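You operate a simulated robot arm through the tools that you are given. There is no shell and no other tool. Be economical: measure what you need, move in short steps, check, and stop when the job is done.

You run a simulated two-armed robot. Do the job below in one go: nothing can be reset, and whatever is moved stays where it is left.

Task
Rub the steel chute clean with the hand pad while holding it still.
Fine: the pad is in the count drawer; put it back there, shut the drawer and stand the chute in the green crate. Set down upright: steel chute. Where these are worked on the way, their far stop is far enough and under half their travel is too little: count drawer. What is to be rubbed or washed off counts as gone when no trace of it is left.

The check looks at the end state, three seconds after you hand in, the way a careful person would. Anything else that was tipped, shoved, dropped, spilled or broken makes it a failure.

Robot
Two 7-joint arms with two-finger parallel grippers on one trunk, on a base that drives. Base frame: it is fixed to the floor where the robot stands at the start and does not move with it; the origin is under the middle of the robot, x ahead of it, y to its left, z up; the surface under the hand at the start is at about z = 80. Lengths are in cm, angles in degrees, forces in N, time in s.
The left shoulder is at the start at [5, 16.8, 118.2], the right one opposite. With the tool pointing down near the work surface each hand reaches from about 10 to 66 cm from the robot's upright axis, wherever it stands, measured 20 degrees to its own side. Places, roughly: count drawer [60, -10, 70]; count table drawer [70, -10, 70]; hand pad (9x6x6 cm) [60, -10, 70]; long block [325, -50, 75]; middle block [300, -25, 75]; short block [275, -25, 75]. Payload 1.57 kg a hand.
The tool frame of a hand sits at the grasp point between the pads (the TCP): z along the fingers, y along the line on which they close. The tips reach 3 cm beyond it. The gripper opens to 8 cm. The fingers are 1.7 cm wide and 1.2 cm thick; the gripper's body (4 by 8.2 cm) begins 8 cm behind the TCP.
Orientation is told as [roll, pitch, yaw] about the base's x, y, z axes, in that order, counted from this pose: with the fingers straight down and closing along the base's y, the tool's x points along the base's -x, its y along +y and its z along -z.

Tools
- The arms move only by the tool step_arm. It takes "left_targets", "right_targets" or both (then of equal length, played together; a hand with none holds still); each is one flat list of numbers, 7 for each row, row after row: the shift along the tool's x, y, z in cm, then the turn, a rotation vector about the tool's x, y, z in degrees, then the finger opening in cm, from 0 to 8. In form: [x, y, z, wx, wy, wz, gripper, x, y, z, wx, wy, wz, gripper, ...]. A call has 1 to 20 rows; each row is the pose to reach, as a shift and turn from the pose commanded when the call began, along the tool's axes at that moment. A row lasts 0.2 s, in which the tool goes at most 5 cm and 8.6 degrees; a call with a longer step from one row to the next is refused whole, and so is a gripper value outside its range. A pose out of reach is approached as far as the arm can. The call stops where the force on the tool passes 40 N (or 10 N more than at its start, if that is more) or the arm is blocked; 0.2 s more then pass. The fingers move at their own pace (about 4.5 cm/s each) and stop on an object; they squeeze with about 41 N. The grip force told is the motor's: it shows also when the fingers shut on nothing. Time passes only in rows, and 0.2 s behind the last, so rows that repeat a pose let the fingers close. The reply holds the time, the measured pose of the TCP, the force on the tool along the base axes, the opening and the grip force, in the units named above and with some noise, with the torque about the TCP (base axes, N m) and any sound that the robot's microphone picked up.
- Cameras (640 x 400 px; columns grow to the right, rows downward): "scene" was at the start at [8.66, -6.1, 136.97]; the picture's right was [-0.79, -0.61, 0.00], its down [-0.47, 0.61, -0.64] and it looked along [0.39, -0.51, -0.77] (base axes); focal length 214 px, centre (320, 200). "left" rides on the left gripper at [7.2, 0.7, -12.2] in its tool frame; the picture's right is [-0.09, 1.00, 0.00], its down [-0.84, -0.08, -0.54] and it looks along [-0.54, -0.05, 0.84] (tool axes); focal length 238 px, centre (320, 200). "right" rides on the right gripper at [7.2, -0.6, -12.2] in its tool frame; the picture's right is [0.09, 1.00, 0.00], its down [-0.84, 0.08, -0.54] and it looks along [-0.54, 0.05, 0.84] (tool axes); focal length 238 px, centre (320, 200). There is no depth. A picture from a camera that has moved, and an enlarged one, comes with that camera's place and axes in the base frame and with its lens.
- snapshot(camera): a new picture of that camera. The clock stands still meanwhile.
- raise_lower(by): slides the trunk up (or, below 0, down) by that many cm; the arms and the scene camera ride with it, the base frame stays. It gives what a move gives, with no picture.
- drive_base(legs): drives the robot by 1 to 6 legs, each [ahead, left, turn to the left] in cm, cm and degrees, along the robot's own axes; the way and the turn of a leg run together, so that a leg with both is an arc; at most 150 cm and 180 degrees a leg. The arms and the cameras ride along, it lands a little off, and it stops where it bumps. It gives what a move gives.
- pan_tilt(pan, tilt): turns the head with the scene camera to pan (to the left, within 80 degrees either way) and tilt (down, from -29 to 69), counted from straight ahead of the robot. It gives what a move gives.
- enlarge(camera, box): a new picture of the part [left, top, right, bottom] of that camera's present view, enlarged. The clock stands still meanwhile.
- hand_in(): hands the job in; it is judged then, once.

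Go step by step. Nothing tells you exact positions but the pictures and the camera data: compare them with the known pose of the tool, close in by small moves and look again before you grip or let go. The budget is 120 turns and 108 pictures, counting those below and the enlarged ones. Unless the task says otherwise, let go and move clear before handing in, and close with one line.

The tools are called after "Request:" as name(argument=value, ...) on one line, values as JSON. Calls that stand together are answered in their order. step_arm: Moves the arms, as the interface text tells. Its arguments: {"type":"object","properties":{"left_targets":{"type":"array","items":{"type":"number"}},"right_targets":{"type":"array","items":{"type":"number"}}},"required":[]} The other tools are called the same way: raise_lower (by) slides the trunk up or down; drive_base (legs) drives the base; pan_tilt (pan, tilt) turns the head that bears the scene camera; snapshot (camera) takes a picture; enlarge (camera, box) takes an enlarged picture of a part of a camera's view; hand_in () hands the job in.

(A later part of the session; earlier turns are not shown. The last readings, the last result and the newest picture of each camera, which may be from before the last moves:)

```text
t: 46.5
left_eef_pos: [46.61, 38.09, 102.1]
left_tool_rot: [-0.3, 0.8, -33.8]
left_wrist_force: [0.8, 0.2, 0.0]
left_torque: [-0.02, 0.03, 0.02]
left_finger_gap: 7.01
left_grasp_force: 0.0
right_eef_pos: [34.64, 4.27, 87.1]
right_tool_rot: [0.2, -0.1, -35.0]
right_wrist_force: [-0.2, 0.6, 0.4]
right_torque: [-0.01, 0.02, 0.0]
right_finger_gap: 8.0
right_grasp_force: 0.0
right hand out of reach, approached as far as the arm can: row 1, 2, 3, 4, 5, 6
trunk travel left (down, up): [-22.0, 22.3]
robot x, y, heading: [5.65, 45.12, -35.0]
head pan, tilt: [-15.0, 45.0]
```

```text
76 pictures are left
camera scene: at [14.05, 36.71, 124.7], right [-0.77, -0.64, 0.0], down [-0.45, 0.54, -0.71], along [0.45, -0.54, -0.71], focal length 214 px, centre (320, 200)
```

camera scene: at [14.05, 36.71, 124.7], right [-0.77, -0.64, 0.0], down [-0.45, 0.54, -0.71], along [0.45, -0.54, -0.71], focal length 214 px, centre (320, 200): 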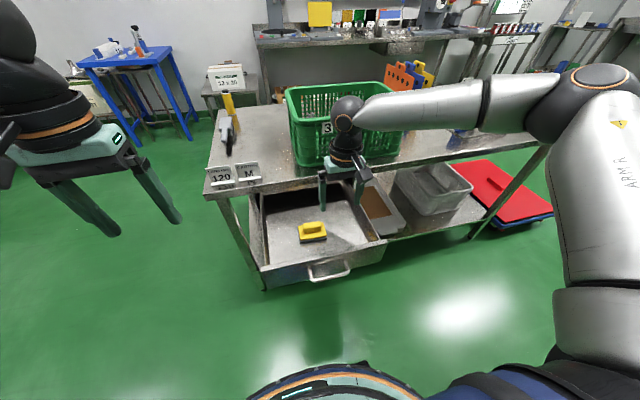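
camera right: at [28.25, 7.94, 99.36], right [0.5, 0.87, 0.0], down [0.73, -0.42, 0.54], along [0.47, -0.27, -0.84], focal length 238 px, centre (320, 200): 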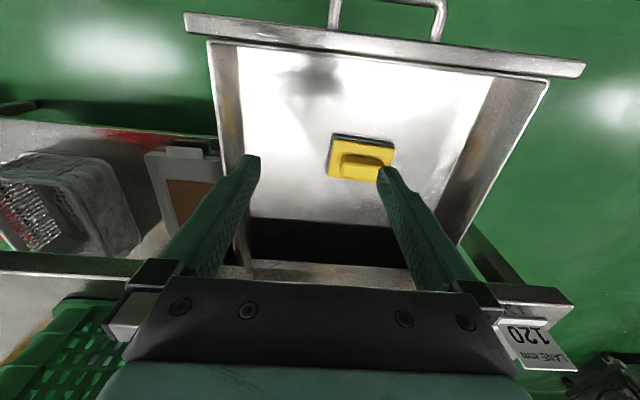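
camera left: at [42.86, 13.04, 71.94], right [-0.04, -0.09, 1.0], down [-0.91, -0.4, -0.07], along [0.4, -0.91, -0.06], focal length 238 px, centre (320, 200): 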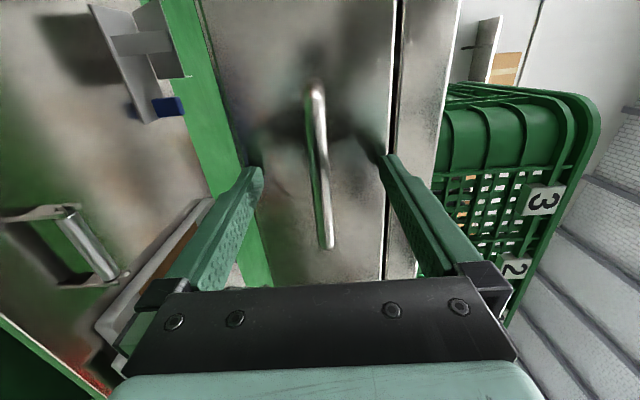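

The right arm can't reach inward that far; sidestepping left puts the pad better on its own side.

Request:
drive_base(legs=[[0, 10, 0]])

Request:
step_arm(right_targets=[-1.4, -1, 0, 0, 0, 0, 8, -2.8, -2, 0, 0, 0, 0, 8, -4.2, -3, 0, 0, 0, 0, 8, -5.7, -3.7, 1, 0, 0, 0, 8])

Request:
snapshot(camera="right")

```text
t: 48.0
left_eef_pos: [52.1, 46.15, 102.02]
left_tool_rot: [-0.3, 0.8, -33.9]
left_wrist_force: [-0.8, 0.1, 0.1]
left_torque: [-0.04, 0.01, 0.0]
left_finger_gap: 6.99
left_grasp_force: 0.1
right_eef_pos: [40.12, 12.24, 87.08]
right_tool_rot: [0.1, 0.1, -35.1]
right_wrist_force: [1.1, -0.3, -0.3]
right_torque: [0.0, -0.01, 0.01]
right_finger_gap: 8.01
right_grasp_force: 0.0
trunk travel left (down, up): [-22.0, 22.3]
robot x, y, heading: [11.49, 53.19, -34.8]
head pan, tilt: [-15.0, 45.0]
```

```text
t: 49.0
left_eef_pos: [52.21, 46.11, 102.08]
left_tool_rot: [-0.3, 0.9, -33.8]
left_wrist_force: [-0.1, 0.6, -0.1]
left_torque: [-0.02, 0.01, 0.01]
left_finger_gap: 7.0
left_grasp_force: 0.0
right_eef_pos: [40.8, 6.03, 86.55]
right_tool_rot: [0.3, -0.2, -35.0]
right_wrist_force: [-0.7, 1.3, 0.1]
right_torque: [0.0, 0.0, 0.02]
right_finger_gap: 8.02
right_grasp_force: 0.1
right hand out of reach, approached as far as the arm can: row 2, 3, 4
trunk travel left (down, up): [-22.0, 22.3]
robot x, y, heading: [11.76, 53.39, -35.1]
head pan, tilt: [-15.0, 45.0]
```

```text
75 pictures are left
camera right: at [34.53, 9.64, 98.69], right [0.5, 0.87, 0.0], down [0.73, -0.42, 0.55], along [0.48, -0.27, -0.84], focal length 238 px, centre (320, 200)
```

right: 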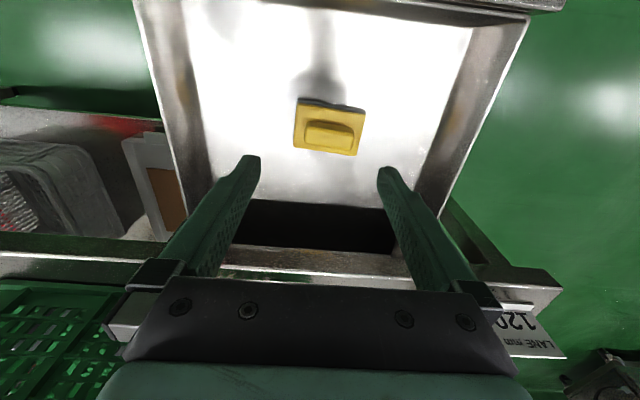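

Nearly over it; remaining offset about 2 cm forward and 1.6 left. I'll lower the trunk 10 cm and recheck.

Request:
raise_lower(by=-10)

Request:
step_arm(right_targets=[-1, 0.8, 0, 0, 0, 0, 8, -2.2, 1.6, 0, 0, 0, 0, 8])

Request:
snapshot(camera="right")

```text
t: 50.4
left_eef_pos: [52.23, 46.3, 92.04]
left_tool_rot: [-0.3, 0.9, -33.8]
left_wrist_force: [-0.8, 1.0, -0.2]
left_torque: [-0.04, 0.0, -0.01]
left_finger_gap: 7.01
left_grasp_force: 0.1
right_eef_pos: [40.83, 5.97, 76.56]
right_tool_rot: [0.3, -0.3, -35.1]
right_wrist_force: [-0.1, 0.8, -0.4]
right_torque: [-0.01, 0.04, 0.0]
right_finger_gap: 7.99
right_grasp_force: 0.1
trunk travel left (down, up): [-12.0, 32.3]
robot x, y, heading: [11.12, 53.13, -34.7]
head pan, tilt: [-15.0, 45.0]
```

```text
t: 51.0
left_eef_pos: [52.12, 46.19, 91.95]
left_tool_rot: [-0.3, 0.9, -33.8]
left_wrist_force: [-0.9, -0.2, -1.0]
left_torque: [0.02, -0.02, 0.01]
left_finger_gap: 7.0
left_grasp_force: 0.0
right_eef_pos: [41.05, 6.06, 77.15]
right_tool_rot: [0.3, -0.3, -35.1]
right_wrist_force: [-0.2, -0.8, -0.1]
right_torque: [0.01, 0.0, 0.03]
right_finger_gap: 8.0
right_grasp_force: 0.0
right hand out of reach, approached as far as the arm can: row 1, 2
trunk travel left (down, up): [-12.0, 32.3]
robot x, y, heading: [10.87, 53.36, -35.0]
head pan, tilt: [-15.0, 45.0]
```

```text
74 pictures are left
camera right: at [34.7, 9.65, 89.37], right [0.5, 0.87, 0.0], down [0.73, -0.42, 0.55], along [0.48, -0.27, -0.84], focal length 238 px, centre (320, 200)
```

right: 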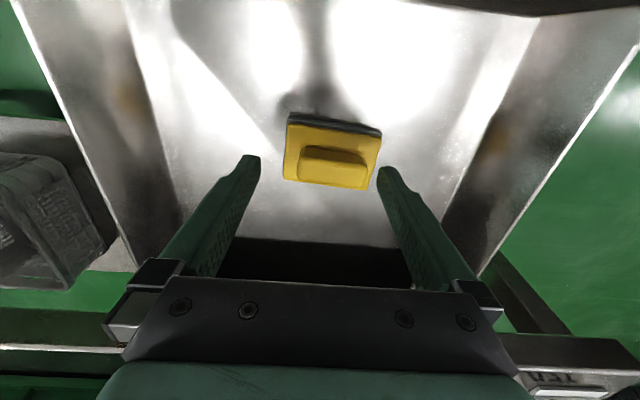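

The arm is at its reach limit, so I'll nudge the base instead: 2.4 ahead, 1.6 left.

Request:
drive_base(legs=[[2.4, 1.6, 0]])

Request:
snapshot(camera="right")

```text
t: 51.8
left_eef_pos: [55.06, 46.04, 92.05]
left_tool_rot: [-0.4, 1.0, -33.8]
left_wrist_force: [0.4, -0.1, -1.0]
left_torque: [0.01, 0.02, -0.02]
left_finger_gap: 7.0
left_grasp_force: 0.0
right_eef_pos: [43.89, 5.98, 77.16]
right_tool_rot: [0.3, -0.3, -35.1]
right_wrist_force: [0.0, -0.5, 0.1]
right_torque: [0.03, -0.03, 0.01]
right_finger_gap: 8.0
right_grasp_force: 0.1
trunk travel left (down, up): [-12.0, 32.3]
robot x, y, heading: [14.14, 53.35, -34.8]
head pan, tilt: [-15.0, 45.0]
```

```text
73 pictures are left
camera right: at [37.57, 9.57, 89.36], right [0.5, 0.87, 0.0], down [0.73, -0.42, 0.55], along [0.48, -0.27, -0.84], focal length 238 px, centre (320, 200)
```

right: 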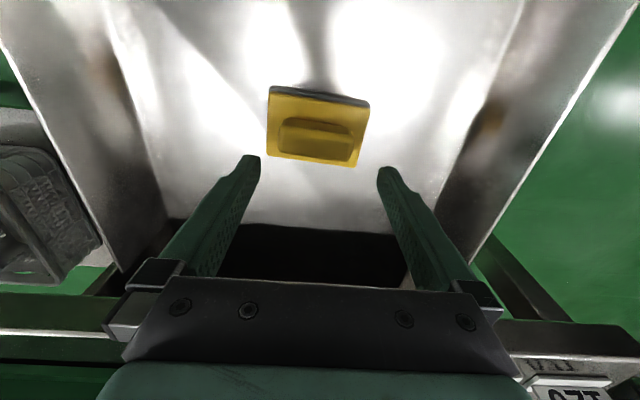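

The hand is centred over the grip; it's turned about 5°. I'll match that yaw and descend so the tips straddle the grip just above the pad's base.

Request:
step_arm(right_targets=[0.2, 0.1, 2, 0, 0, 2.5, 8, 0.4, 0.1, 4, 0, 0, 5, 8, 0.4, 0.1, 5.5, 0, 0, 5, 8])

Request:
snapshot(camera="right")

Request:
enlarge(camera="scene", box=[240, 160, 420, 300])

```text
t: 52.6
left_eef_pos: [55.06, 46.09, 91.9]
left_tool_rot: [-0.3, 0.8, -33.8]
left_wrist_force: [0.6, -0.3, 0.5]
left_torque: [0.01, 0.0, 0.03]
left_finger_gap: 7.01
left_grasp_force: 0.0
right_eef_pos: [42.49, 6.22, 72.24]
right_tool_rot: [0.4, -0.4, -40.2]
right_wrist_force: [0.4, -0.8, 0.0]
right_torque: [0.03, 0.01, 0.04]
right_finger_gap: 8.01
right_grasp_force: 0.0
right hand out of reach, approached as far as the arm can: row 1, 2, 3
trunk travel left (down, up): [-12.0, 32.3]
robot x, y, heading: [13.96, 53.05, -34.9]
head pan, tilt: [-15.0, 45.0]
```

```text
72 pictures are left
camera right: at [36.37, 10.34, 84.45], right [0.57, 0.82, 0.01], down [0.68, -0.48, 0.55], along [0.45, -0.31, -0.84], focal length 238 px, centre (320, 200)
```

right: 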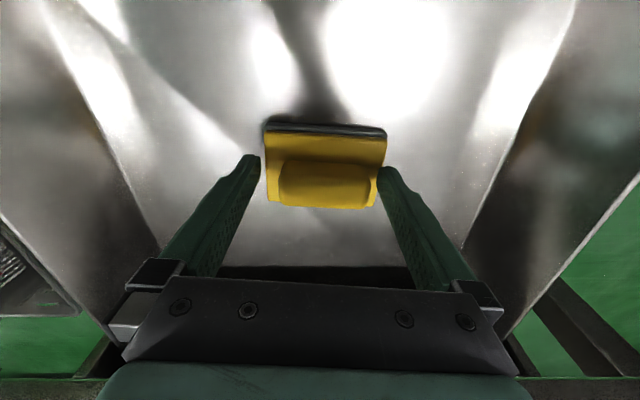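

```text
2.86 times, centred on (330, 230) of scene
camera zoom: at [22.56, 44.7, 114.7], right [-0.77, -0.64, 0.0], down [-0.45, 0.54, -0.71], along [0.45, -0.54, -0.71], focal length 613 px, centre (291, 114)
```

zoom: 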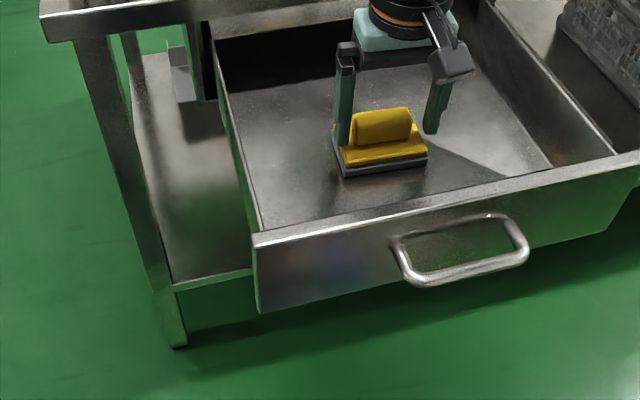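

The tips are beside the grip but 1.1 cm short and 0.5 cm right. I'll lift a centimetre, correct with the base and look again.

Request:
raise_lower(by=1.5)

Request:
drive_base(legs=[[1.2, 0.5, 0]])

Request:
snapshot(camera="right")

```text
t: 53.2
left_eef_pos: [55.1, 46.03, 93.53]
left_tool_rot: [-0.3, 0.9, -33.8]
left_wrist_force: [-0.7, -0.5, 0.3]
left_torque: [-0.03, -0.02, -0.01]
left_finger_gap: 7.01
left_grasp_force: 0.1
right_eef_pos: [42.38, 6.14, 73.75]
right_tool_rot: [0.4, -0.4, -40.1]
right_wrist_force: [0.1, 0.2, -0.8]
right_torque: [0.02, 0.03, 0.01]
right_finger_gap: 8.0
right_grasp_force: 0.0
trunk travel left (down, up): [-13.5, 30.8]
robot x, y, heading: [14.18, 52.95, -35.1]
head pan, tilt: [-15.0, 45.0]
```

```text
t: 54.0
left_eef_pos: [56.37, 45.84, 93.61]
left_tool_rot: [-0.2, 0.9, -33.9]
left_wrist_force: [-0.8, 0.1, -0.1]
left_torque: [0.02, -0.01, -0.01]
left_finger_gap: 7.02
left_grasp_force: 0.0
right_eef_pos: [43.68, 5.88, 73.78]
right_tool_rot: [0.4, -0.4, -40.1]
right_wrist_force: [0.9, -0.1, -0.2]
right_torque: [-0.02, -0.01, 0.0]
right_finger_gap: 7.98
right_grasp_force: 0.0
trunk travel left (down, up): [-13.5, 30.8]
robot x, y, heading: [15.59, 52.31, -35.1]
head pan, tilt: [-15.0, 45.0]
```

```text
70 pictures are left
camera right: at [37.67, 10.05, 85.97], right [0.57, 0.82, 0.01], down [0.69, -0.48, 0.55], along [0.45, -0.31, -0.84], focal length 238 px, centre (320, 200)
```

right: 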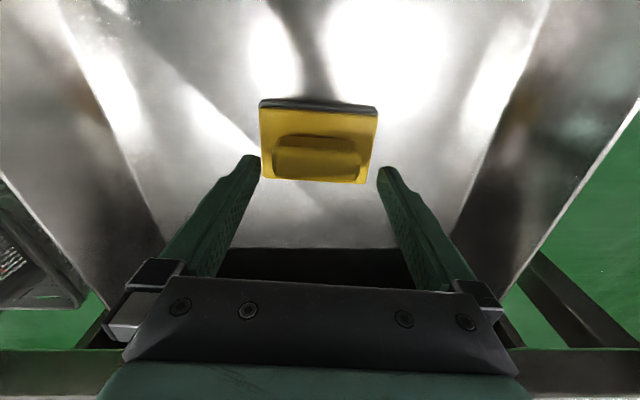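

Centred now. Lowering 3 cm with the trunk and closing.

Request:
raise_lower(by=-3)

Request:
step_arm(right_targets=[0, 0, 0, 0, 0, 0, 7, 0, 0, 0, 0, 0, 0, 6, 0, 0, 0, 0, 0, 0, 4, 0, 0, 0, 0, 0, 0, 4, 0, 0, 0, 0, 0, 0, 4])

Request:
snapshot(camera="right")

```text
t: 54.7
left_eef_pos: [56.35, 45.78, 90.6]
left_tool_rot: [-0.4, 0.8, -33.8]
left_wrist_force: [0.3, -0.1, -0.4]
left_torque: [0.01, -0.01, 0.01]
left_finger_gap: 6.99
left_grasp_force: 0.1
right_eef_pos: [44.15, 5.54, 71.7]
right_tool_rot: [0.5, -1.8, -40.2]
right_wrist_force: [0.9, -1.2, 12.1]
right_torque: [-0.39, 0.4, 0.04]
right_finger_gap: 7.99
right_grasp_force: 0.0
trunk travel left (down, up): [-10.5, 33.8]
robot x, y, heading: [14.98, 52.91, -34.8]
head pan, tilt: [-15.0, 45.0]
stopped: the force on the tool passed its limit at 44 N (the readings are from after the stop); the commanded pose is now the measured one
```

```text
t: 55.9
left_eef_pos: [56.38, 45.93, 90.68]
left_tool_rot: [-0.4, 0.9, -33.9]
left_wrist_force: [0.1, 0.1, -0.4]
left_torque: [0.01, -0.01, -0.02]
left_finger_gap: 7.0
left_grasp_force: 0.0
right_eef_pos: [44.03, 5.62, 71.8]
right_tool_rot: [0.6, -1.4, -40.1]
right_wrist_force: [-3.9, -7.7, 24.3]
right_torque: [-0.82, 0.91, 0.14]
right_finger_gap: 6.44
right_grasp_force: 14.4
trunk travel left (down, up): [-10.5, 33.8]
robot x, y, heading: [15.14, 53.08, -35.1]
head pan, tilt: [-15.0, 45.0]
```

```text
69 pictures are left
camera right: at [37.78, 9.93, 83.74], right [0.57, 0.82, 0.01], down [0.68, -0.47, 0.56], along [0.47, -0.32, -0.83], focal length 238 px, centre (320, 200)
```

right: 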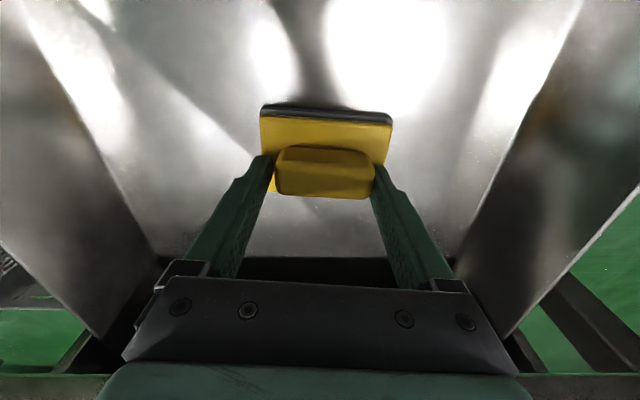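

The tips rest on the pad's base and the fingers have closed on the grip (6.4 cm). Tightening and lifting slightly to check.

Request:
step_arm(right_targets=[0, 0, -0.4, 0, 0, 0, 0, 0, 0, -0.4, 0, 0, 0, 0, 0, 0, -0.4, 0, 0, 0, 0])

Request:
raise_lower(by=3)

Request:
snapshot(camera="right")

```text
t: 56.7
left_eef_pos: [56.34, 45.69, 90.64]
left_tool_rot: [-0.3, 0.9, -34.0]
left_wrist_force: [0.8, 0.4, -0.9]
left_torque: [0.03, -0.02, 0.02]
left_finger_gap: 7.03
left_grasp_force: 0.1
right_eef_pos: [43.93, 5.58, 71.67]
right_tool_rot: [0.5, -1.1, -40.1]
right_wrist_force: [-0.3, -0.5, 0.6]
right_torque: [-0.02, 0.0, 0.03]
right_finger_gap: 5.94
right_grasp_force: 37.7
trunk travel left (down, up): [-10.5, 33.8]
robot x, y, heading: [15.4, 53.29, -35.1]
head pan, tilt: [-15.0, 45.0]
```

```text
t: 57.5
left_eef_pos: [56.36, 45.83, 93.45]
left_tool_rot: [-0.3, 0.9, -34.0]
left_wrist_force: [0.5, -0.6, 0.6]
left_torque: [0.02, 0.0, 0.01]
left_finger_gap: 7.0
left_grasp_force: 0.2
right_eef_pos: [44.17, 5.62, 74.93]
right_tool_rot: [0.5, -1.2, -40.1]
right_wrist_force: [0.1, -0.2, -0.3]
right_torque: [0.0, -0.04, -0.01]
right_finger_gap: 5.91
right_grasp_force: 40.8
trunk travel left (down, up): [-13.5, 30.8]
robot x, y, heading: [15.36, 52.66, -35.2]
head pan, tilt: [-15.0, 45.0]
```

```text
68 pictures are left
camera right: at [37.85, 9.83, 86.99], right [0.57, 0.82, 0.01], down [0.68, -0.48, 0.56], along [0.46, -0.32, -0.83], focal length 238 px, centre (320, 200)
```

right: 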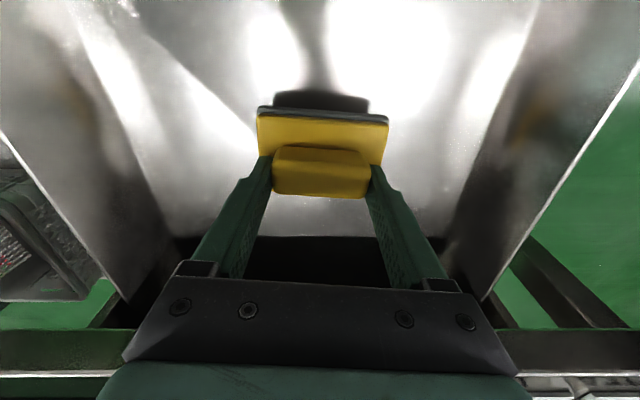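

The pad is lifted free. Raising the trunk, backing off and driving right along the table to the chute.

Request:
raise_lower(by=25)

Request:
drive_base(legs=[[-14, 0, 0], [0, -108, 0]])

Request:
pan_tilt(pan=0, tilt=45)

Request:
snapshot(camera="scene")

```text
t: 60.0
left_eef_pos: [56.41, 45.77, 118.56]
left_tool_rot: [-0.3, 0.9, -33.9]
left_wrist_force: [-0.7, 0.5, 0.0]
left_torque: [-0.01, -0.01, 0.01]
left_finger_gap: 7.03
left_grasp_force: 0.0
right_eef_pos: [43.94, 5.67, 99.96]
right_tool_rot: [0.5, -1.4, -40.0]
right_wrist_force: [-0.3, 0.7, -1.2]
right_torque: [-0.02, 0.01, -0.04]
right_finger_gap: 5.9
right_grasp_force: 40.7
trunk travel left (down, up): [-38.5, 5.8]
robot x, y, heading: [15.1, 53.23, -35.2]
head pan, tilt: [-15.0, 45.0]
```

```text
t: 70.7
left_eef_pos: [-15.98, -34.36, 118.49]
left_tool_rot: [-0.3, 0.9, -32.5]
left_wrist_force: [0.4, 0.6, -0.7]
left_torque: [0.0, -0.01, 0.03]
left_finger_gap: 6.99
left_grasp_force: 0.2
right_eef_pos: [-27.24, -74.87, 99.88]
right_tool_rot: [0.6, -1.2, -38.7]
right_wrist_force: [-0.5, -0.3, -1.3]
right_torque: [0.02, -0.03, -0.01]
right_finger_gap: 5.92
right_grasp_force: 41.5
trunk travel left (down, up): [-38.5, 5.8]
robot x, y, heading: [-56.99, -28.29, -33.7]
head pan, tilt: [-15.0, 45.0]
```

```text
t: 71.5
left_eef_pos: [-15.93, -34.34, 118.67]
left_tool_rot: [-0.4, 0.9, -32.4]
left_wrist_force: [0.1, -0.7, 0.2]
left_torque: [-0.01, -0.04, 0.03]
left_finger_gap: 7.0
left_grasp_force: 0.1
right_eef_pos: [-27.24, -74.81, 99.88]
right_tool_rot: [0.5, -1.2, -38.7]
right_wrist_force: [0.8, 0.1, -0.8]
right_torque: [-0.02, 0.0, 0.01]
right_finger_gap: 5.91
right_grasp_force: 40.7
trunk travel left (down, up): [-38.5, 5.8]
robot x, y, heading: [-57.11, -28.39, -33.8]
head pan, tilt: [0.0, 45.0]
```

```text
67 pictures are left
camera scene: at [-46.98, -34.9, 141.19], right [-0.56, -0.83, 0.0], down [-0.59, 0.39, -0.71], along [0.59, -0.39, -0.71], focal length 214 px, centre (320, 200)
```

scene: 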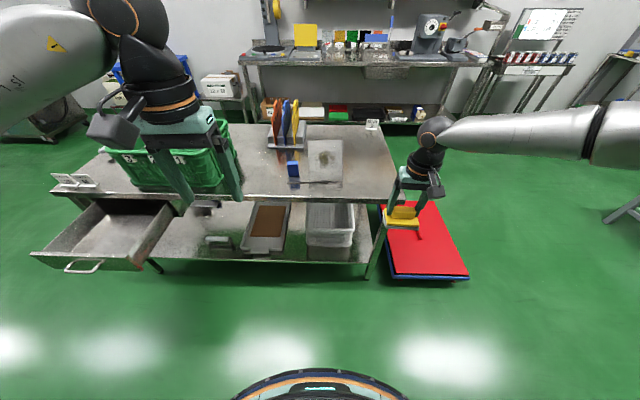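

The chute is straight ahead now. Enlarging to understand its shape and the blue piece.

Request:
enlarge(camera="scene", box=[260, 110, 400, 210])

```text
4.00 times, centred on (330, 160) of scene
camera zoom: at [-46.98, -34.9, 141.19], right [-0.56, -0.83, 0.0], down [-0.59, 0.39, -0.71], along [0.59, -0.39, -0.71], focal length 858 px, centre (280, 360)
```

zoom: 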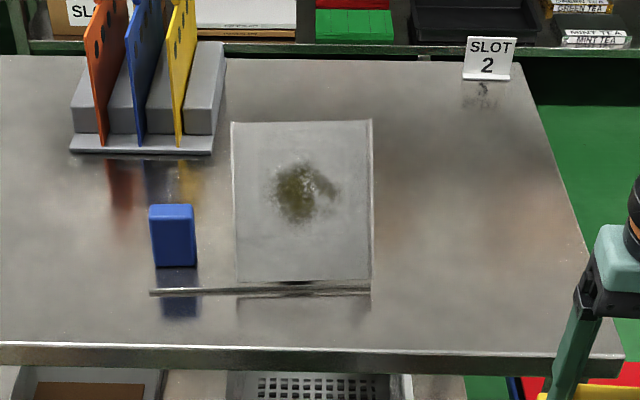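

The views together show the chute tilted or standing: its stain is about 9 cm above the table, its lower edge about 10 cm in from the table edge. I'll drive in closer for a better look.

Request:
raise_lower(by=5.5)

Request:
drive_base(legs=[[0, 0, -1.2], [26, 0, 0]])

Request:
snapshot(camera="scene")

Request:
snapshot(camera="left")

Request:
snapshot(camera="right")

```text
t: 72.5
left_eef_pos: [-15.85, -34.34, 124.12]
left_tool_rot: [-0.3, 0.9, -32.4]
left_wrist_force: [0.6, -0.1, -0.2]
left_torque: [0.0, 0.01, -0.01]
left_finger_gap: 7.0
left_grasp_force: 0.0
right_eef_pos: [-27.15, -74.85, 105.37]
right_tool_rot: [0.4, -1.3, -38.7]
right_wrist_force: [0.1, 0.3, -0.8]
right_torque: [-0.01, -0.01, -0.01]
right_finger_gap: 5.88
right_grasp_force: 40.8
trunk travel left (down, up): [-44.0, 0.3]
robot x, y, heading: [-57.22, -28.14, -33.8]
head pan, tilt: [0.0, 45.0]
```

```text
t: 74.7
left_eef_pos: [5.23, -49.99, 124.05]
left_tool_rot: [-0.4, 0.9, -33.6]
left_wrist_force: [0.1, -0.7, -0.2]
left_torque: [0.01, 0.01, 0.02]
left_finger_gap: 7.01
left_grasp_force: 0.0
right_eef_pos: [-6.82, -90.45, 105.4]
right_tool_rot: [0.5, -1.2, -39.9]
right_wrist_force: [-0.1, -0.5, -0.2]
right_torque: [-0.02, 0.02, 0.0]
right_finger_gap: 5.9
right_grasp_force: 41.0
trunk travel left (down, up): [-44.0, 0.3]
robot x, y, heading: [-35.8, -43.11, -34.8]
head pan, tilt: [0.0, 45.0]
```

```text
65 pictures are left
camera scene: at [-25.79, -49.94, 146.68], right [-0.57, -0.82, 0.0], down [-0.58, 0.4, -0.71], along [0.58, -0.4, -0.71], focal length 214 px, centre (320, 200)
```

scene: 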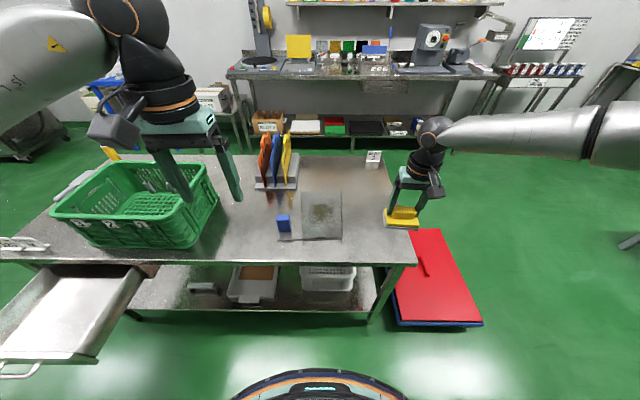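

```text
64 pictures are left
camera left: at [-0.14, -45.58, 136.35], right [0.63, 0.78, -0.01], down [0.66, -0.53, 0.53], along [0.41, -0.34, -0.85], focal length 238 px, centre (320, 200)
```

left: 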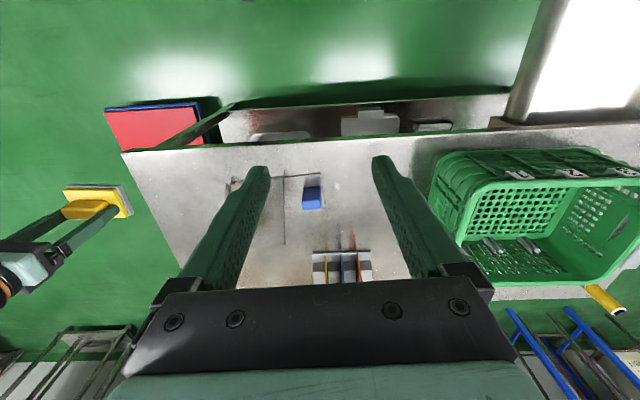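

```text
63 pictures are left
camera right: at [-13.09, -86.01, 117.47], right [0.57, 0.82, 0.01], down [0.68, -0.47, 0.56], along [0.46, -0.31, -0.83], focal length 238 px, centre (320, 200)
```

right: 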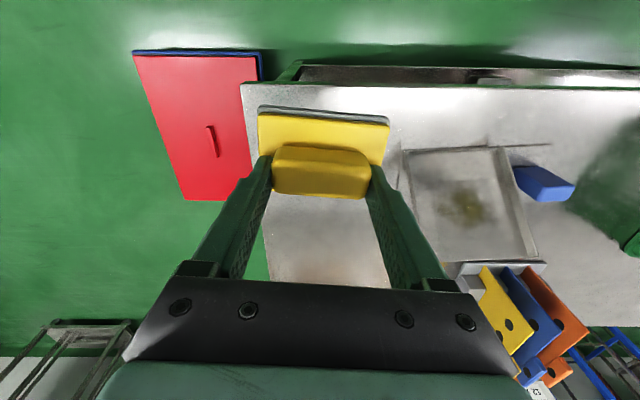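

Request:
enlarge(camera="right", box=[380, 120, 600, 280])

Request:
enlarge(camera="scene", box=[250, 170, 390, 260])

Request:
enlarge(camera="left", box=[220, 140, 380, 260])

```text
2.50 times, centred on (490, 200) of right
camera zoom: at [-13.09, -86.01, 117.47], right [0.57, 0.82, 0.01], down [0.68, -0.47, 0.56], along [0.46, -0.31, -0.83], focal length 596 px, centre (-105, 200)
```

zoom: 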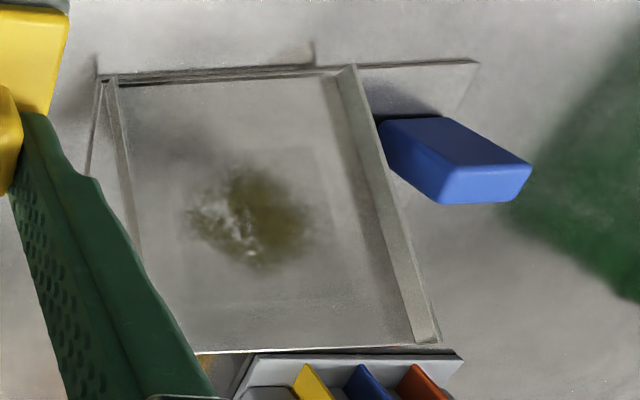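

```text
4.44 times, centred on (320, 215) of scene
camera zoom: at [-25.79, -49.94, 146.68], right [-0.57, -0.82, 0.0], down [-0.58, 0.4, -0.71], along [0.58, -0.4, -0.71], focal length 953 px, centre (320, 133)
```

zoom: 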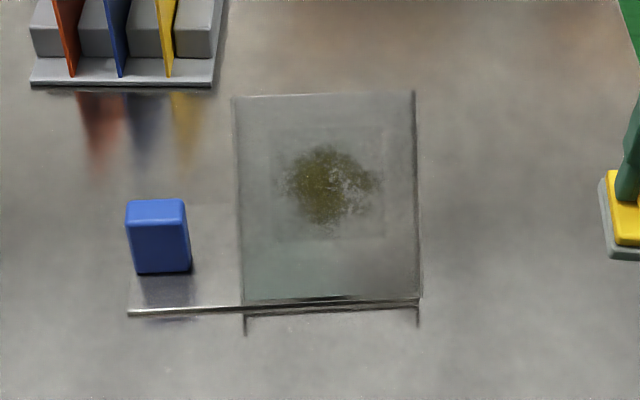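

```text
3.33 times, centred on (300, 200) of left
camera zoom: at [-0.14, -45.58, 136.35], right [0.63, 0.78, -0.01], down [0.66, -0.53, 0.53], along [0.41, -0.34, -0.85], focal length 794 px, centre (387, 200)
```

zoom: 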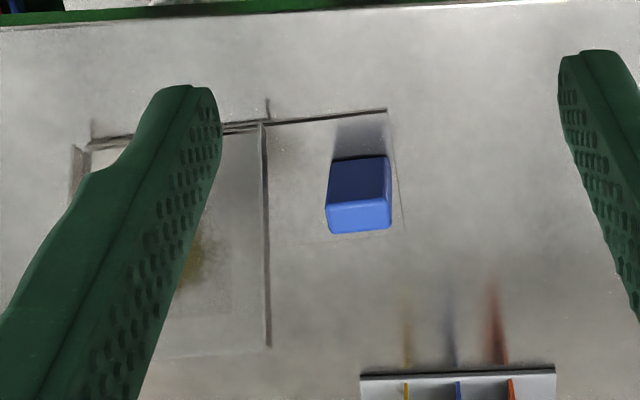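

Now clear: the chute is a ramp (≈52° slope, 15 cm wide, side walls) on a thin base plate, with a blue block on the plate's left end as the place to hold it. I'll move closer and bring the left hand above the blue block.

Request:
drive_base(legs=[[7, 0, 0]])

Request:
raise_lower(by=-9)

Request:
step_arm(left_targets=[-2.5, -0.6, 2, 0, 0, 0, 8, -5, -1.2, 4, 0, 0, 0, 8, -7.5, -1.8, 6, 0, 0, 0, 8, -10, -2.4, 8, 0, 0, 0, 8, -12.5, -3, 10, 0, 0, 0, 8, -15, -3.5, 13, 0, 0, 0, 8, -17.5, -4, 16, 0, 0, 0, 8, -18, -4, 18, 0, 0, 0, 8])

Request:
snapshot(camera="left")

Request:
snapshot(camera="scene")

```text
t: 75.7
left_eef_pos: [10.94, -54.02, 124.03]
left_tool_rot: [-0.3, 0.8, -33.7]
left_wrist_force: [0.3, -0.5, 1.0]
left_torque: [0.0, 0.0, -0.03]
left_finger_gap: 7.01
left_grasp_force: 0.1
right_eef_pos: [-1.25, -94.23, 105.36]
right_tool_rot: [0.5, -1.2, -39.9]
right_wrist_force: [-0.2, 0.0, -0.2]
right_torque: [-0.02, 0.06, -0.04]
right_finger_gap: 5.88
right_grasp_force: 41.0
trunk travel left (down, up): [-44.0, 0.3]
robot x, y, heading: [-30.01, -47.04, -34.8]
head pan, tilt: [0.0, 45.0]
```

```text
t: 77.0
left_eef_pos: [10.72, -53.92, 115.09]
left_tool_rot: [-0.4, 0.8, -33.7]
left_wrist_force: [0.4, 0.1, -0.4]
left_torque: [-0.01, 0.02, -0.03]
left_finger_gap: 6.98
left_grasp_force: 0.0
right_eef_pos: [-1.33, -94.18, 96.51]
right_tool_rot: [0.6, -1.3, -39.9]
right_wrist_force: [-0.5, 0.3, -0.4]
right_torque: [0.01, 0.01, 0.0]
right_finger_gap: 5.9
right_grasp_force: 41.3
trunk travel left (down, up): [-35.0, 9.3]
robot x, y, heading: [-30.18, -47.14, -34.7]
head pan, tilt: [0.0, 45.0]
```

```text
t: 78.8
left_eef_pos: [23.45, -67.41, 96.77]
left_tool_rot: [-0.3, 0.8, -33.6]
left_wrist_force: [1.0, 0.7, 0.5]
left_torque: [-0.03, -0.01, 0.01]
left_finger_gap: 7.98
left_grasp_force: 0.2
right_eef_pos: [-1.36, -94.14, 96.33]
right_tool_rot: [0.6, -1.4, -39.9]
right_wrist_force: [-0.2, 0.5, -0.3]
right_torque: [0.01, 0.0, 0.0]
right_finger_gap: 5.88
right_grasp_force: 40.6
trunk travel left (down, up): [-35.0, 9.3]
robot x, y, heading: [-30.09, -46.72, -35.1]
head pan, tilt: [0.0, 45.0]
```

```text
59 pictures are left
camera left: at [17.98, -62.86, 109.02], right [0.63, 0.78, -0.01], down [0.66, -0.53, 0.53], along [0.41, -0.34, -0.85], focal length 238 px, centre (320, 200)
```

left: 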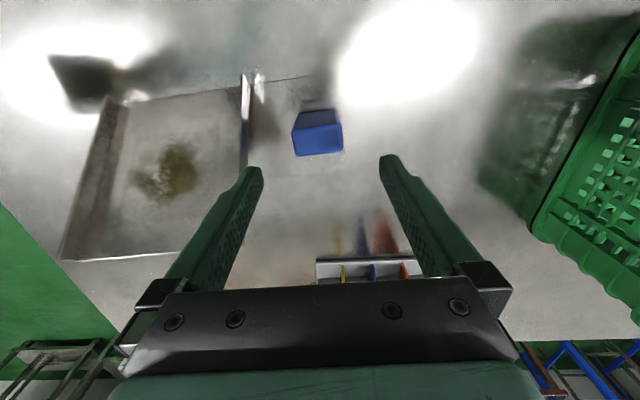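

```text
58 pictures are left
camera scene: at [-20.2, -53.83, 137.69], right [-0.57, -0.82, 0.0], down [-0.58, 0.4, -0.71], along [0.58, -0.4, -0.71], focal length 214 px, centre (320, 200)
```

scene: 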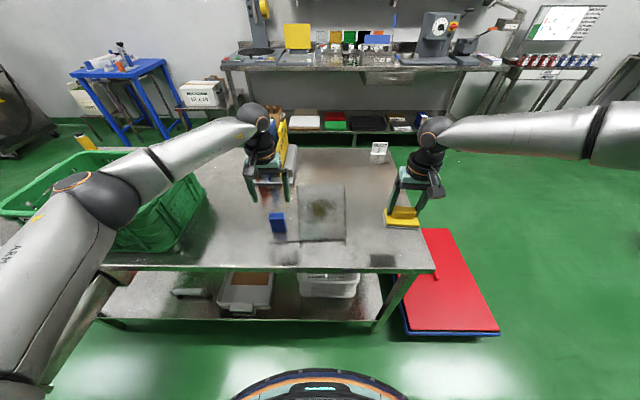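

The left hand is centred over the blue block. Descending to grip it.

Request:
step_arm(left_targets=[0, 0, 3, 0, 0, 0, 8, 0, 0, 6, 0, 0, 0, 8, 0, 0, 9, 0, 0, 0, 8, 0, 0, 11, 0, 0, 0, 8, 0, 0, 12, 0, 0, 0, 8])

Request:
snapshot(camera="left")

```text
t: 80.0
left_eef_pos: [23.3, -67.08, 84.74]
left_tool_rot: [-0.3, 0.9, -33.8]
left_wrist_force: [0.3, -0.6, -0.3]
left_torque: [0.03, 0.02, -0.02]
left_finger_gap: 8.01
left_grasp_force: 0.0
right_eef_pos: [-1.4, -94.2, 96.46]
right_tool_rot: [0.5, -1.3, -39.9]
right_wrist_force: [0.1, 0.1, -1.0]
right_torque: [-0.01, 0.02, 0.0]
right_finger_gap: 5.9
right_grasp_force: 40.8
trunk travel left (down, up): [-35.0, 9.3]
robot x, y, heading: [-30.24, -47.21, -35.0]
head pan, tilt: [0.0, 45.0]
```

```text
57 pictures are left
camera left: at [17.81, -62.61, 96.98], right [0.63, 0.78, -0.01], down [0.66, -0.53, 0.53], along [0.41, -0.34, -0.85], focal length 238 px, centre (320, 200)
```

left: 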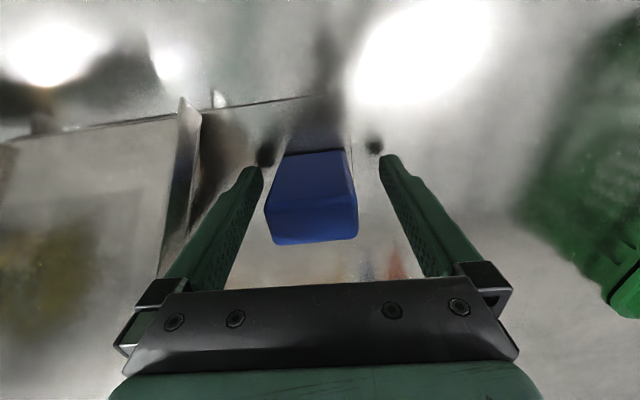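

The block sits between the fingers. Closing on it.

Request:
step_arm(left_targets=[0, -0.35, 0, 0, 0, 0, 8, 0, -0.35, 0, 0, 0, 0, 6, 0, -0.35, 0, 0, 0, 0, 4.5, 0, -0.35, 0, 0, 0, 0, 3, 0, -0.35, 0, 0, 0, 0, 2, 0, -0.35, 0, 0, 0, 0, 2])

Request:
enlarge(camera="scene", box=[230, 160, 450, 280])

```text
t: 81.3
left_eef_pos: [22.93, -67.55, 84.81]
left_tool_rot: [-0.3, 0.9, -33.7]
left_wrist_force: [0.0, 0.0, -0.2]
left_torque: [0.22, -0.28, 0.04]
left_finger_gap: 4.82
left_grasp_force: 40.5
right_eef_pos: [-1.42, -94.23, 96.38]
right_tool_rot: [0.4, -1.3, -39.9]
right_wrist_force: [0.1, 0.4, -2.4]
right_torque: [0.0, -0.05, 0.0]
right_finger_gap: 5.92
right_grasp_force: 41.1
trunk travel left (down, up): [-35.0, 9.3]
robot x, y, heading: [-30.21, -46.64, -34.6]
head pan, tilt: [0.0, 45.0]
```

```text
2.91 times, centred on (340, 220) of scene
camera zoom: at [-20.22, -53.84, 137.69], right [-0.57, -0.82, 0.0], down [-0.58, 0.4, -0.71], along [0.58, -0.4, -0.71], focal length 624 px, centre (262, 142)
```

zoom: 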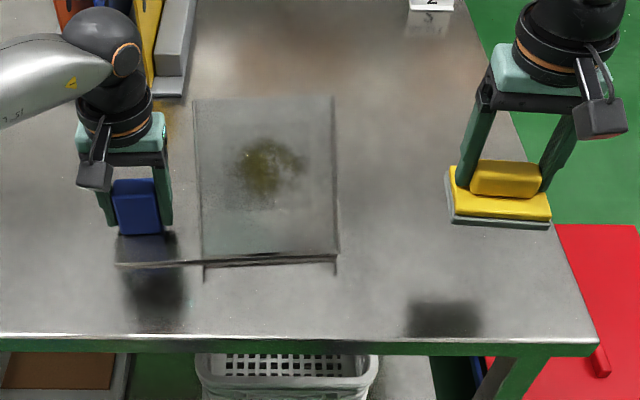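

The block is held (4.8 cm). Next I tilt the right hand 53° so the pad lies parallel to the ramp, off to the chute's right side and slightly up.

Request:
step_arm(right_targets=[0.5, 0, -0.6, -0.33, -7.56, -0.66, 0, 1, 0, -1.2, -0.66, -15.1, -1.3, 0, 1.5, 0, -1.8, -1, -22.7, -2, 0, 2, 0, -2.4, -1.3, -30.2, -2.6, 0, 2.5, 0, -3, -1.6, -37.8, -3.3, 0, 3, 0, -3.6, -2, -45.3, -3.9, 0, 3.5, 0, -4, -2.3, -52.9, -4.6, 0])

Request:
snapshot(camera="scene")

```text
t: 83.0
left_eef_pos: [23.04, -67.35, 84.72]
left_tool_rot: [-0.2, 0.9, -33.7]
left_wrist_force: [0.0, 1.0, 0.9]
left_torque: [0.22, -0.29, 0.04]
left_finger_gap: 4.8
left_grasp_force: 40.7
right_eef_pos: [-4.11, -91.98, 100.22]
right_tool_rot: [0.9, -54.3, -35.7]
right_wrist_force: [0.7, -0.4, -0.2]
right_torque: [0.0, 0.05, 0.03]
right_finger_gap: 5.92
right_grasp_force: 41.1
trunk travel left (down, up): [-35.0, 9.3]
robot x, y, heading: [-30.76, -46.79, -34.8]
head pan, tilt: [0.0, 45.0]
```

```text
55 pictures are left
camera scene: at [-20.22, -53.85, 137.7], right [-0.57, -0.82, 0.0], down [-0.58, 0.4, -0.71], along [0.58, -0.4, -0.71], focal length 214 px, centre (320, 200)
```

scene: 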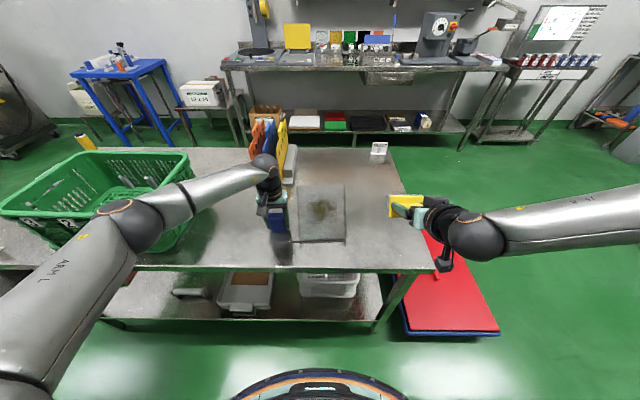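

Pad is now parallel to the ramp. Sliding it across to hover in front of the stain.

Request:
step_arm(right_targets=[0.5, 3, 0, 0, 0, 0, 0, 1, 6, 0, 0, 0, 0, 0, 1.5, 9, 0, 0, 0, 0, 0, 2, 12, 0, 0, 0, 0, 0, 2.5, 15, 0, 0, 0, 0, 0, 3, 18, 1, 0, 0, 0, 0, 3.1, 21, 2, 0, 0, 0, 0, 3.1, 21.5, 3, 0, 0, 0, 0])

Request:
snapshot(camera="right")

Request:
snapshot(camera="scene")

```text
t: 84.8
left_eef_pos: [23.17, -67.31, 84.78]
left_tool_rot: [-0.2, 0.8, -33.7]
left_wrist_force: [-0.3, 1.1, -0.7]
left_torque: [0.21, -0.33, 0.06]
left_finger_gap: 4.81
left_grasp_force: 41.3
right_eef_pos: [1.29, -83.88, 102.56]
right_tool_rot: [0.7, -54.2, -35.4]
right_wrist_force: [-0.8, 0.4, -0.5]
right_torque: [0.03, -0.01, -0.01]
right_finger_gap: 5.87
right_grasp_force: 40.7
right hand out of reach, approached as far as the arm can: row 3, 4, 5, 6, 7, 8
trunk travel left (down, up): [-35.0, 9.3]
robot x, y, heading: [-29.9, -46.56, -34.8]
head pan, tilt: [0.0, 45.0]
```

```text
54 pictures are left
camera right: at [-10.59, -76.25, 103.83], right [0.53, 0.85, -0.07], down [0.08, 0.03, 1.0], along [0.85, -0.53, -0.05], focal length 238 px, centre (320, 200)
```

right: 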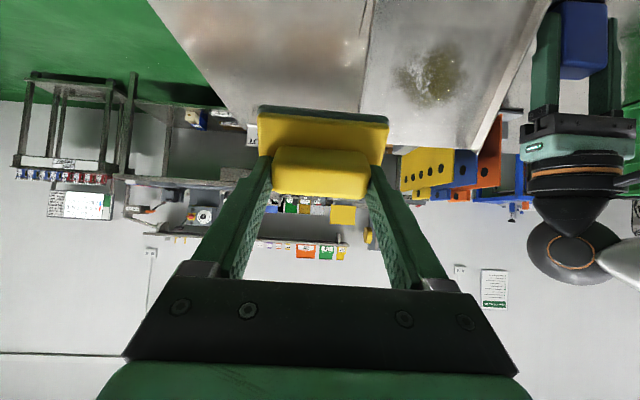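

```text
53 pictures are left
camera scene: at [-20.22, -53.84, 137.69], right [-0.57, -0.82, 0.0], down [-0.58, 0.4, -0.71], along [0.58, -0.4, -0.71], focal length 214 px, centre (320, 200)
```

scene: 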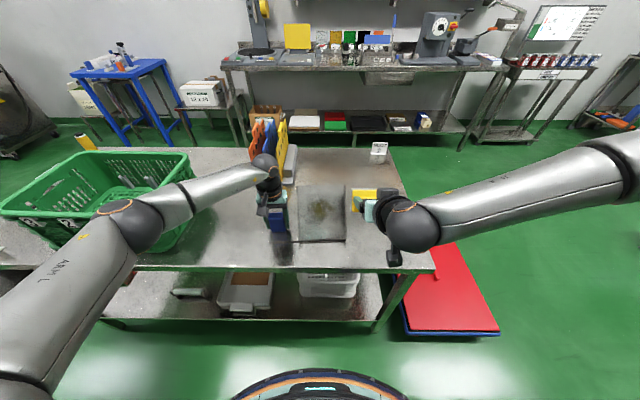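

The right arm can't reach that far inward, so the robot should stand about 14 cm further left. I'll release the block, lift the left hand and sidestep; the right hand rides into place in front of the ramp.

Request:
step_arm(left_targets=[0, 0, 0, 0, 0, 0, 6, 0, 0, 0, 0, 0, 0, 8, 0, 0, 0, 0, 0, 0, 8, 0, 0, -3, 0, 0, 0, 8, 0, 0, -6, 0, 0, 0, 8, 0, 0, -9, 0, 0, 0, 8, 0, 0, -12, 0, 0, 0, 8])

Request:
drive_base(legs=[[0, 14, 0]])

Request:
step_arm(left_targets=[0, -3, 0, 0, 0, 0, 8, 0, -6, 0, 0, 0, 0, 8, 0, -9, 0, 0, 0, 0, 8, 0, -12, 0, 0, 0, 0, 8, 0, -14, 0, 0, 0, 0, 8])

Request:
snapshot(camera="left")

Request:
snapshot(camera="scene")

```text
t: 86.3
left_eef_pos: [23.18, -67.43, 96.76]
left_tool_rot: [-0.4, 0.9, -33.7]
left_wrist_force: [0.0, 0.1, 0.0]
left_torque: [0.0, 0.0, 0.01]
left_finger_gap: 7.99
left_grasp_force: 0.0
right_eef_pos: [1.33, -83.87, 102.48]
right_tool_rot: [0.7, -54.3, -35.6]
right_wrist_force: [-0.4, -0.3, -1.0]
right_torque: [-0.02, -0.02, -0.02]
right_finger_gap: 5.89
right_grasp_force: 41.5
trunk travel left (down, up): [-35.0, 9.3]
robot x, y, heading: [-30.23, -46.88, -34.8]
head pan, tilt: [0.0, 45.0]
```

```text
t: 88.2
left_eef_pos: [31.37, -56.21, 96.67]
left_tool_rot: [-0.3, 0.7, -33.8]
left_wrist_force: [-0.1, -0.3, 0.6]
left_torque: [-0.03, -0.01, 0.01]
left_finger_gap: 8.02
left_grasp_force: 0.0
right_eef_pos: [9.27, -72.47, 102.39]
right_tool_rot: [0.6, -54.1, -35.7]
right_wrist_force: [0.1, 1.1, -0.5]
right_torque: [-0.01, 0.02, -0.03]
right_finger_gap: 5.88
right_grasp_force: 41.0
trunk travel left (down, up): [-35.0, 9.3]
robot x, y, heading: [-22.31, -35.77, -35.0]
head pan, tilt: [0.0, 45.0]
```

```text
t: 89.4
left_eef_pos: [23.25, -67.83, 96.48]
left_tool_rot: [-0.3, 0.8, -33.8]
left_wrist_force: [0.0, 0.5, -0.6]
left_torque: [0.01, -0.01, 0.0]
left_finger_gap: 8.01
left_grasp_force: 0.1
right_eef_pos: [9.29, -72.46, 102.55]
right_tool_rot: [0.7, -54.3, -35.6]
right_wrist_force: [-0.5, -0.2, -0.7]
right_torque: [-0.01, 0.03, -0.03]
right_finger_gap: 5.88
right_grasp_force: 40.8
trunk travel left (down, up): [-35.0, 9.3]
robot x, y, heading: [-22.37, -35.9, -35.0]
head pan, tilt: [0.0, 45.0]
```

```text
52 pictures are left
camera left: at [17.88, -63.37, 108.94], right [0.63, 0.78, -0.01], down [0.66, -0.53, 0.53], along [0.41, -0.34, -0.85], focal length 238 px, centre (320, 200)
```

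left: 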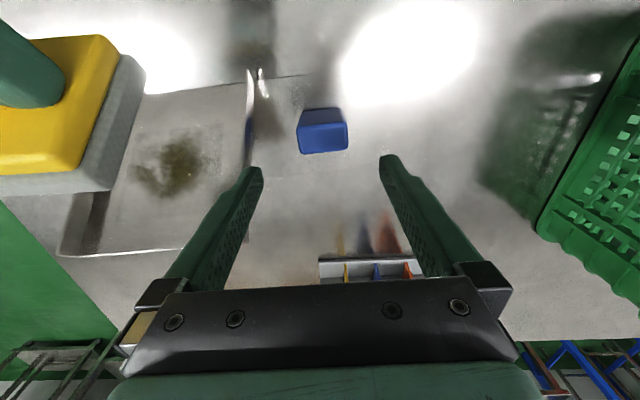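

```text
51 pictures are left
camera scene: at [-12.24, -42.41, 137.69], right [-0.57, -0.82, 0.0], down [-0.58, 0.41, -0.71], along [0.58, -0.41, -0.71], focal length 214 px, centre (320, 200)
```

scene: 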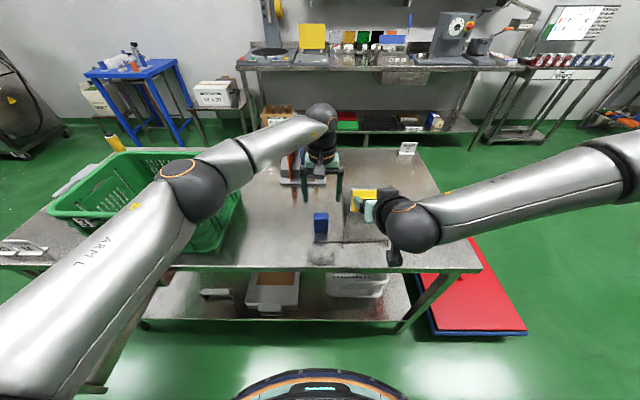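

Left hand is again right over the block. Descending and gripping.

Request:
step_arm(left_targets=[0, 0, 3, 0, 0, 0, 8, 0, 0, 6, 0, 0, 0, 8, 0, 0, 9, 0, 0, 0, 8, 0, 0, 11.8, 0, 0, 0, 8, 0, 0, 11.8, 0, 0, 0, 6, 0, 0, 11.8, 0, 0, 0, 4.5, 0, 0, 11.8, 0, 0, 0, 3, 0, 0, 11.8, 0, 0, 0, 2, 0, 0, 11.8, 0, 0, 0, 2])

Request:
snapshot(camera="left")

```text
t: 91.4
left_eef_pos: [23.14, -67.81, 84.81]
left_tool_rot: [-0.3, 0.9, -33.8]
left_wrist_force: [0.7, 0.7, -0.3]
left_torque: [0.22, -0.24, 0.0]
left_finger_gap: 4.8
left_grasp_force: 39.6
right_eef_pos: [9.24, -72.45, 102.42]
right_tool_rot: [0.7, -54.2, -35.6]
right_wrist_force: [-0.2, -0.2, -0.1]
right_torque: [0.04, 0.04, 0.0]
right_finger_gap: 5.88
right_grasp_force: 41.0
trunk travel left (down, up): [-35.0, 9.3]
robot x, y, heading: [-22.13, -35.32, -35.1]
head pan, tilt: [0.0, 45.0]
```

```text
50 pictures are left
camera left: at [17.74, -63.31, 97.19], right [0.63, 0.78, -0.01], down [0.66, -0.53, 0.53], along [0.41, -0.34, -0.85], focal length 238 px, centre (320, 200)
```

left: 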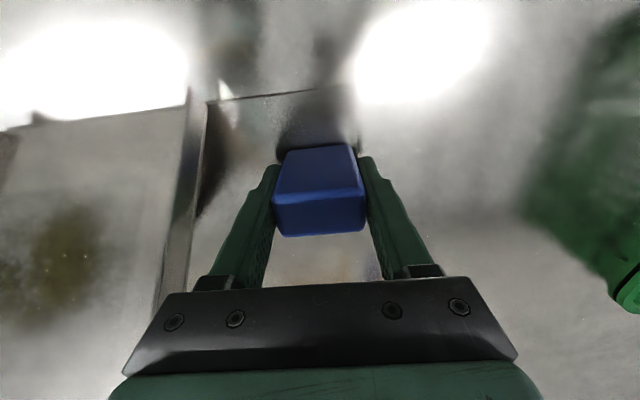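

Held. Now lining the pad up with the stain, stopping about 6 cm off the ramp.

Request:
step_arm(right_targets=[1.5, -0.7, 1, 0, 0, 0, 0, 3, -1.4, 2, 0, 0, 0, 0, 4.6, -2.1, 3, 0, 0, 0, 0, 4.6, -2.1, 5, 0, 0, 0, 0])

Request:
snapshot(camera="left")

Request:
enlarge(camera="scene", box=[270, 150, 450, 270])

```text
t: 92.4
left_eef_pos: [23.09, -67.71, 84.85]
left_tool_rot: [-0.3, 1.0, -33.9]
left_wrist_force: [0.5, -0.2, -0.8]
left_torque: [0.24, -0.12, 0.01]
left_finger_gap: 4.76
left_grasp_force: 41.0
right_eef_pos: [8.28, -76.11, 96.93]
right_tool_rot: [1.0, -54.1, -35.6]
right_wrist_force: [0.4, -0.1, -0.5]
right_torque: [0.0, 0.03, 0.01]
right_finger_gap: 5.89
right_grasp_force: 41.2
right hand out of reach, approached as far as the arm can: row 2, 3, 4
trunk travel left (down, up): [-35.0, 9.3]
robot x, y, heading: [-22.13, -35.47, -35.0]
head pan, tilt: [0.0, 45.0]
```

```text
49 pictures are left
camera left: at [17.73, -63.33, 97.19], right [0.63, 0.78, -0.01], down [0.66, -0.53, 0.53], along [0.41, -0.34, -0.85], focal length 238 px, centre (320, 200)
```

left: 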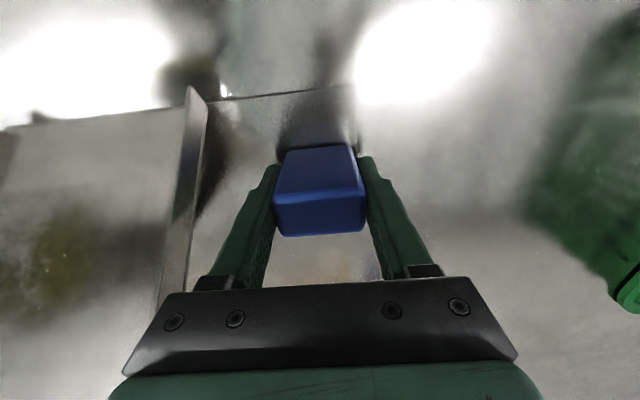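

```text
3.33 times, centred on (360, 210) of scene
camera zoom: at [-12.2, -42.41, 137.69], right [-0.57, -0.82, 0.0], down [-0.58, 0.41, -0.71], along [0.58, -0.41, -0.71], focal length 715 px, centre (187, 167)
```

zoom: 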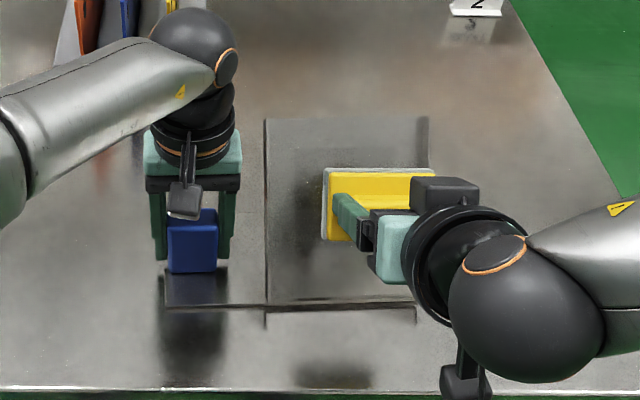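

The arm gave a bit sideways at its limit. The pad is aligned within 1–1.5 cm, about 6 cm off; trying a straight advance with sideways correction.

Request:
step_arm(right_targets=[0, 0.4, 1, 0, 0, 0, 0, 0, 0.8, 2, 0, 0, 0, 0, 0, 1.2, 3, 0, 0, 0, 0, 0, 1.4, 4, 0, 0, 0, 0])

```text
t: 93.4
left_eef_pos: [23.16, -67.91, 84.87]
left_tool_rot: [-0.4, 0.9, -33.8]
left_wrist_force: [0.6, 0.5, -0.7]
left_torque: [0.22, -0.14, 0.0]
left_finger_gap: 4.75
left_grasp_force: 41.2
right_eef_pos: [9.82, -77.9, 96.56]
right_tool_rot: [0.7, -54.2, -35.6]
right_wrist_force: [-0.2, 0.2, -0.1]
right_torque: [0.02, 0.02, 0.01]
right_finger_gap: 5.91
right_grasp_force: 41.4
right hand out of reach, approached as far as the arm can: row 1, 2, 3, 4
trunk travel left (down, up): [-35.0, 9.3]
robot x, y, heading: [-22.2, -35.7, -35.3]
head pan, tilt: [0.0, 45.0]
```

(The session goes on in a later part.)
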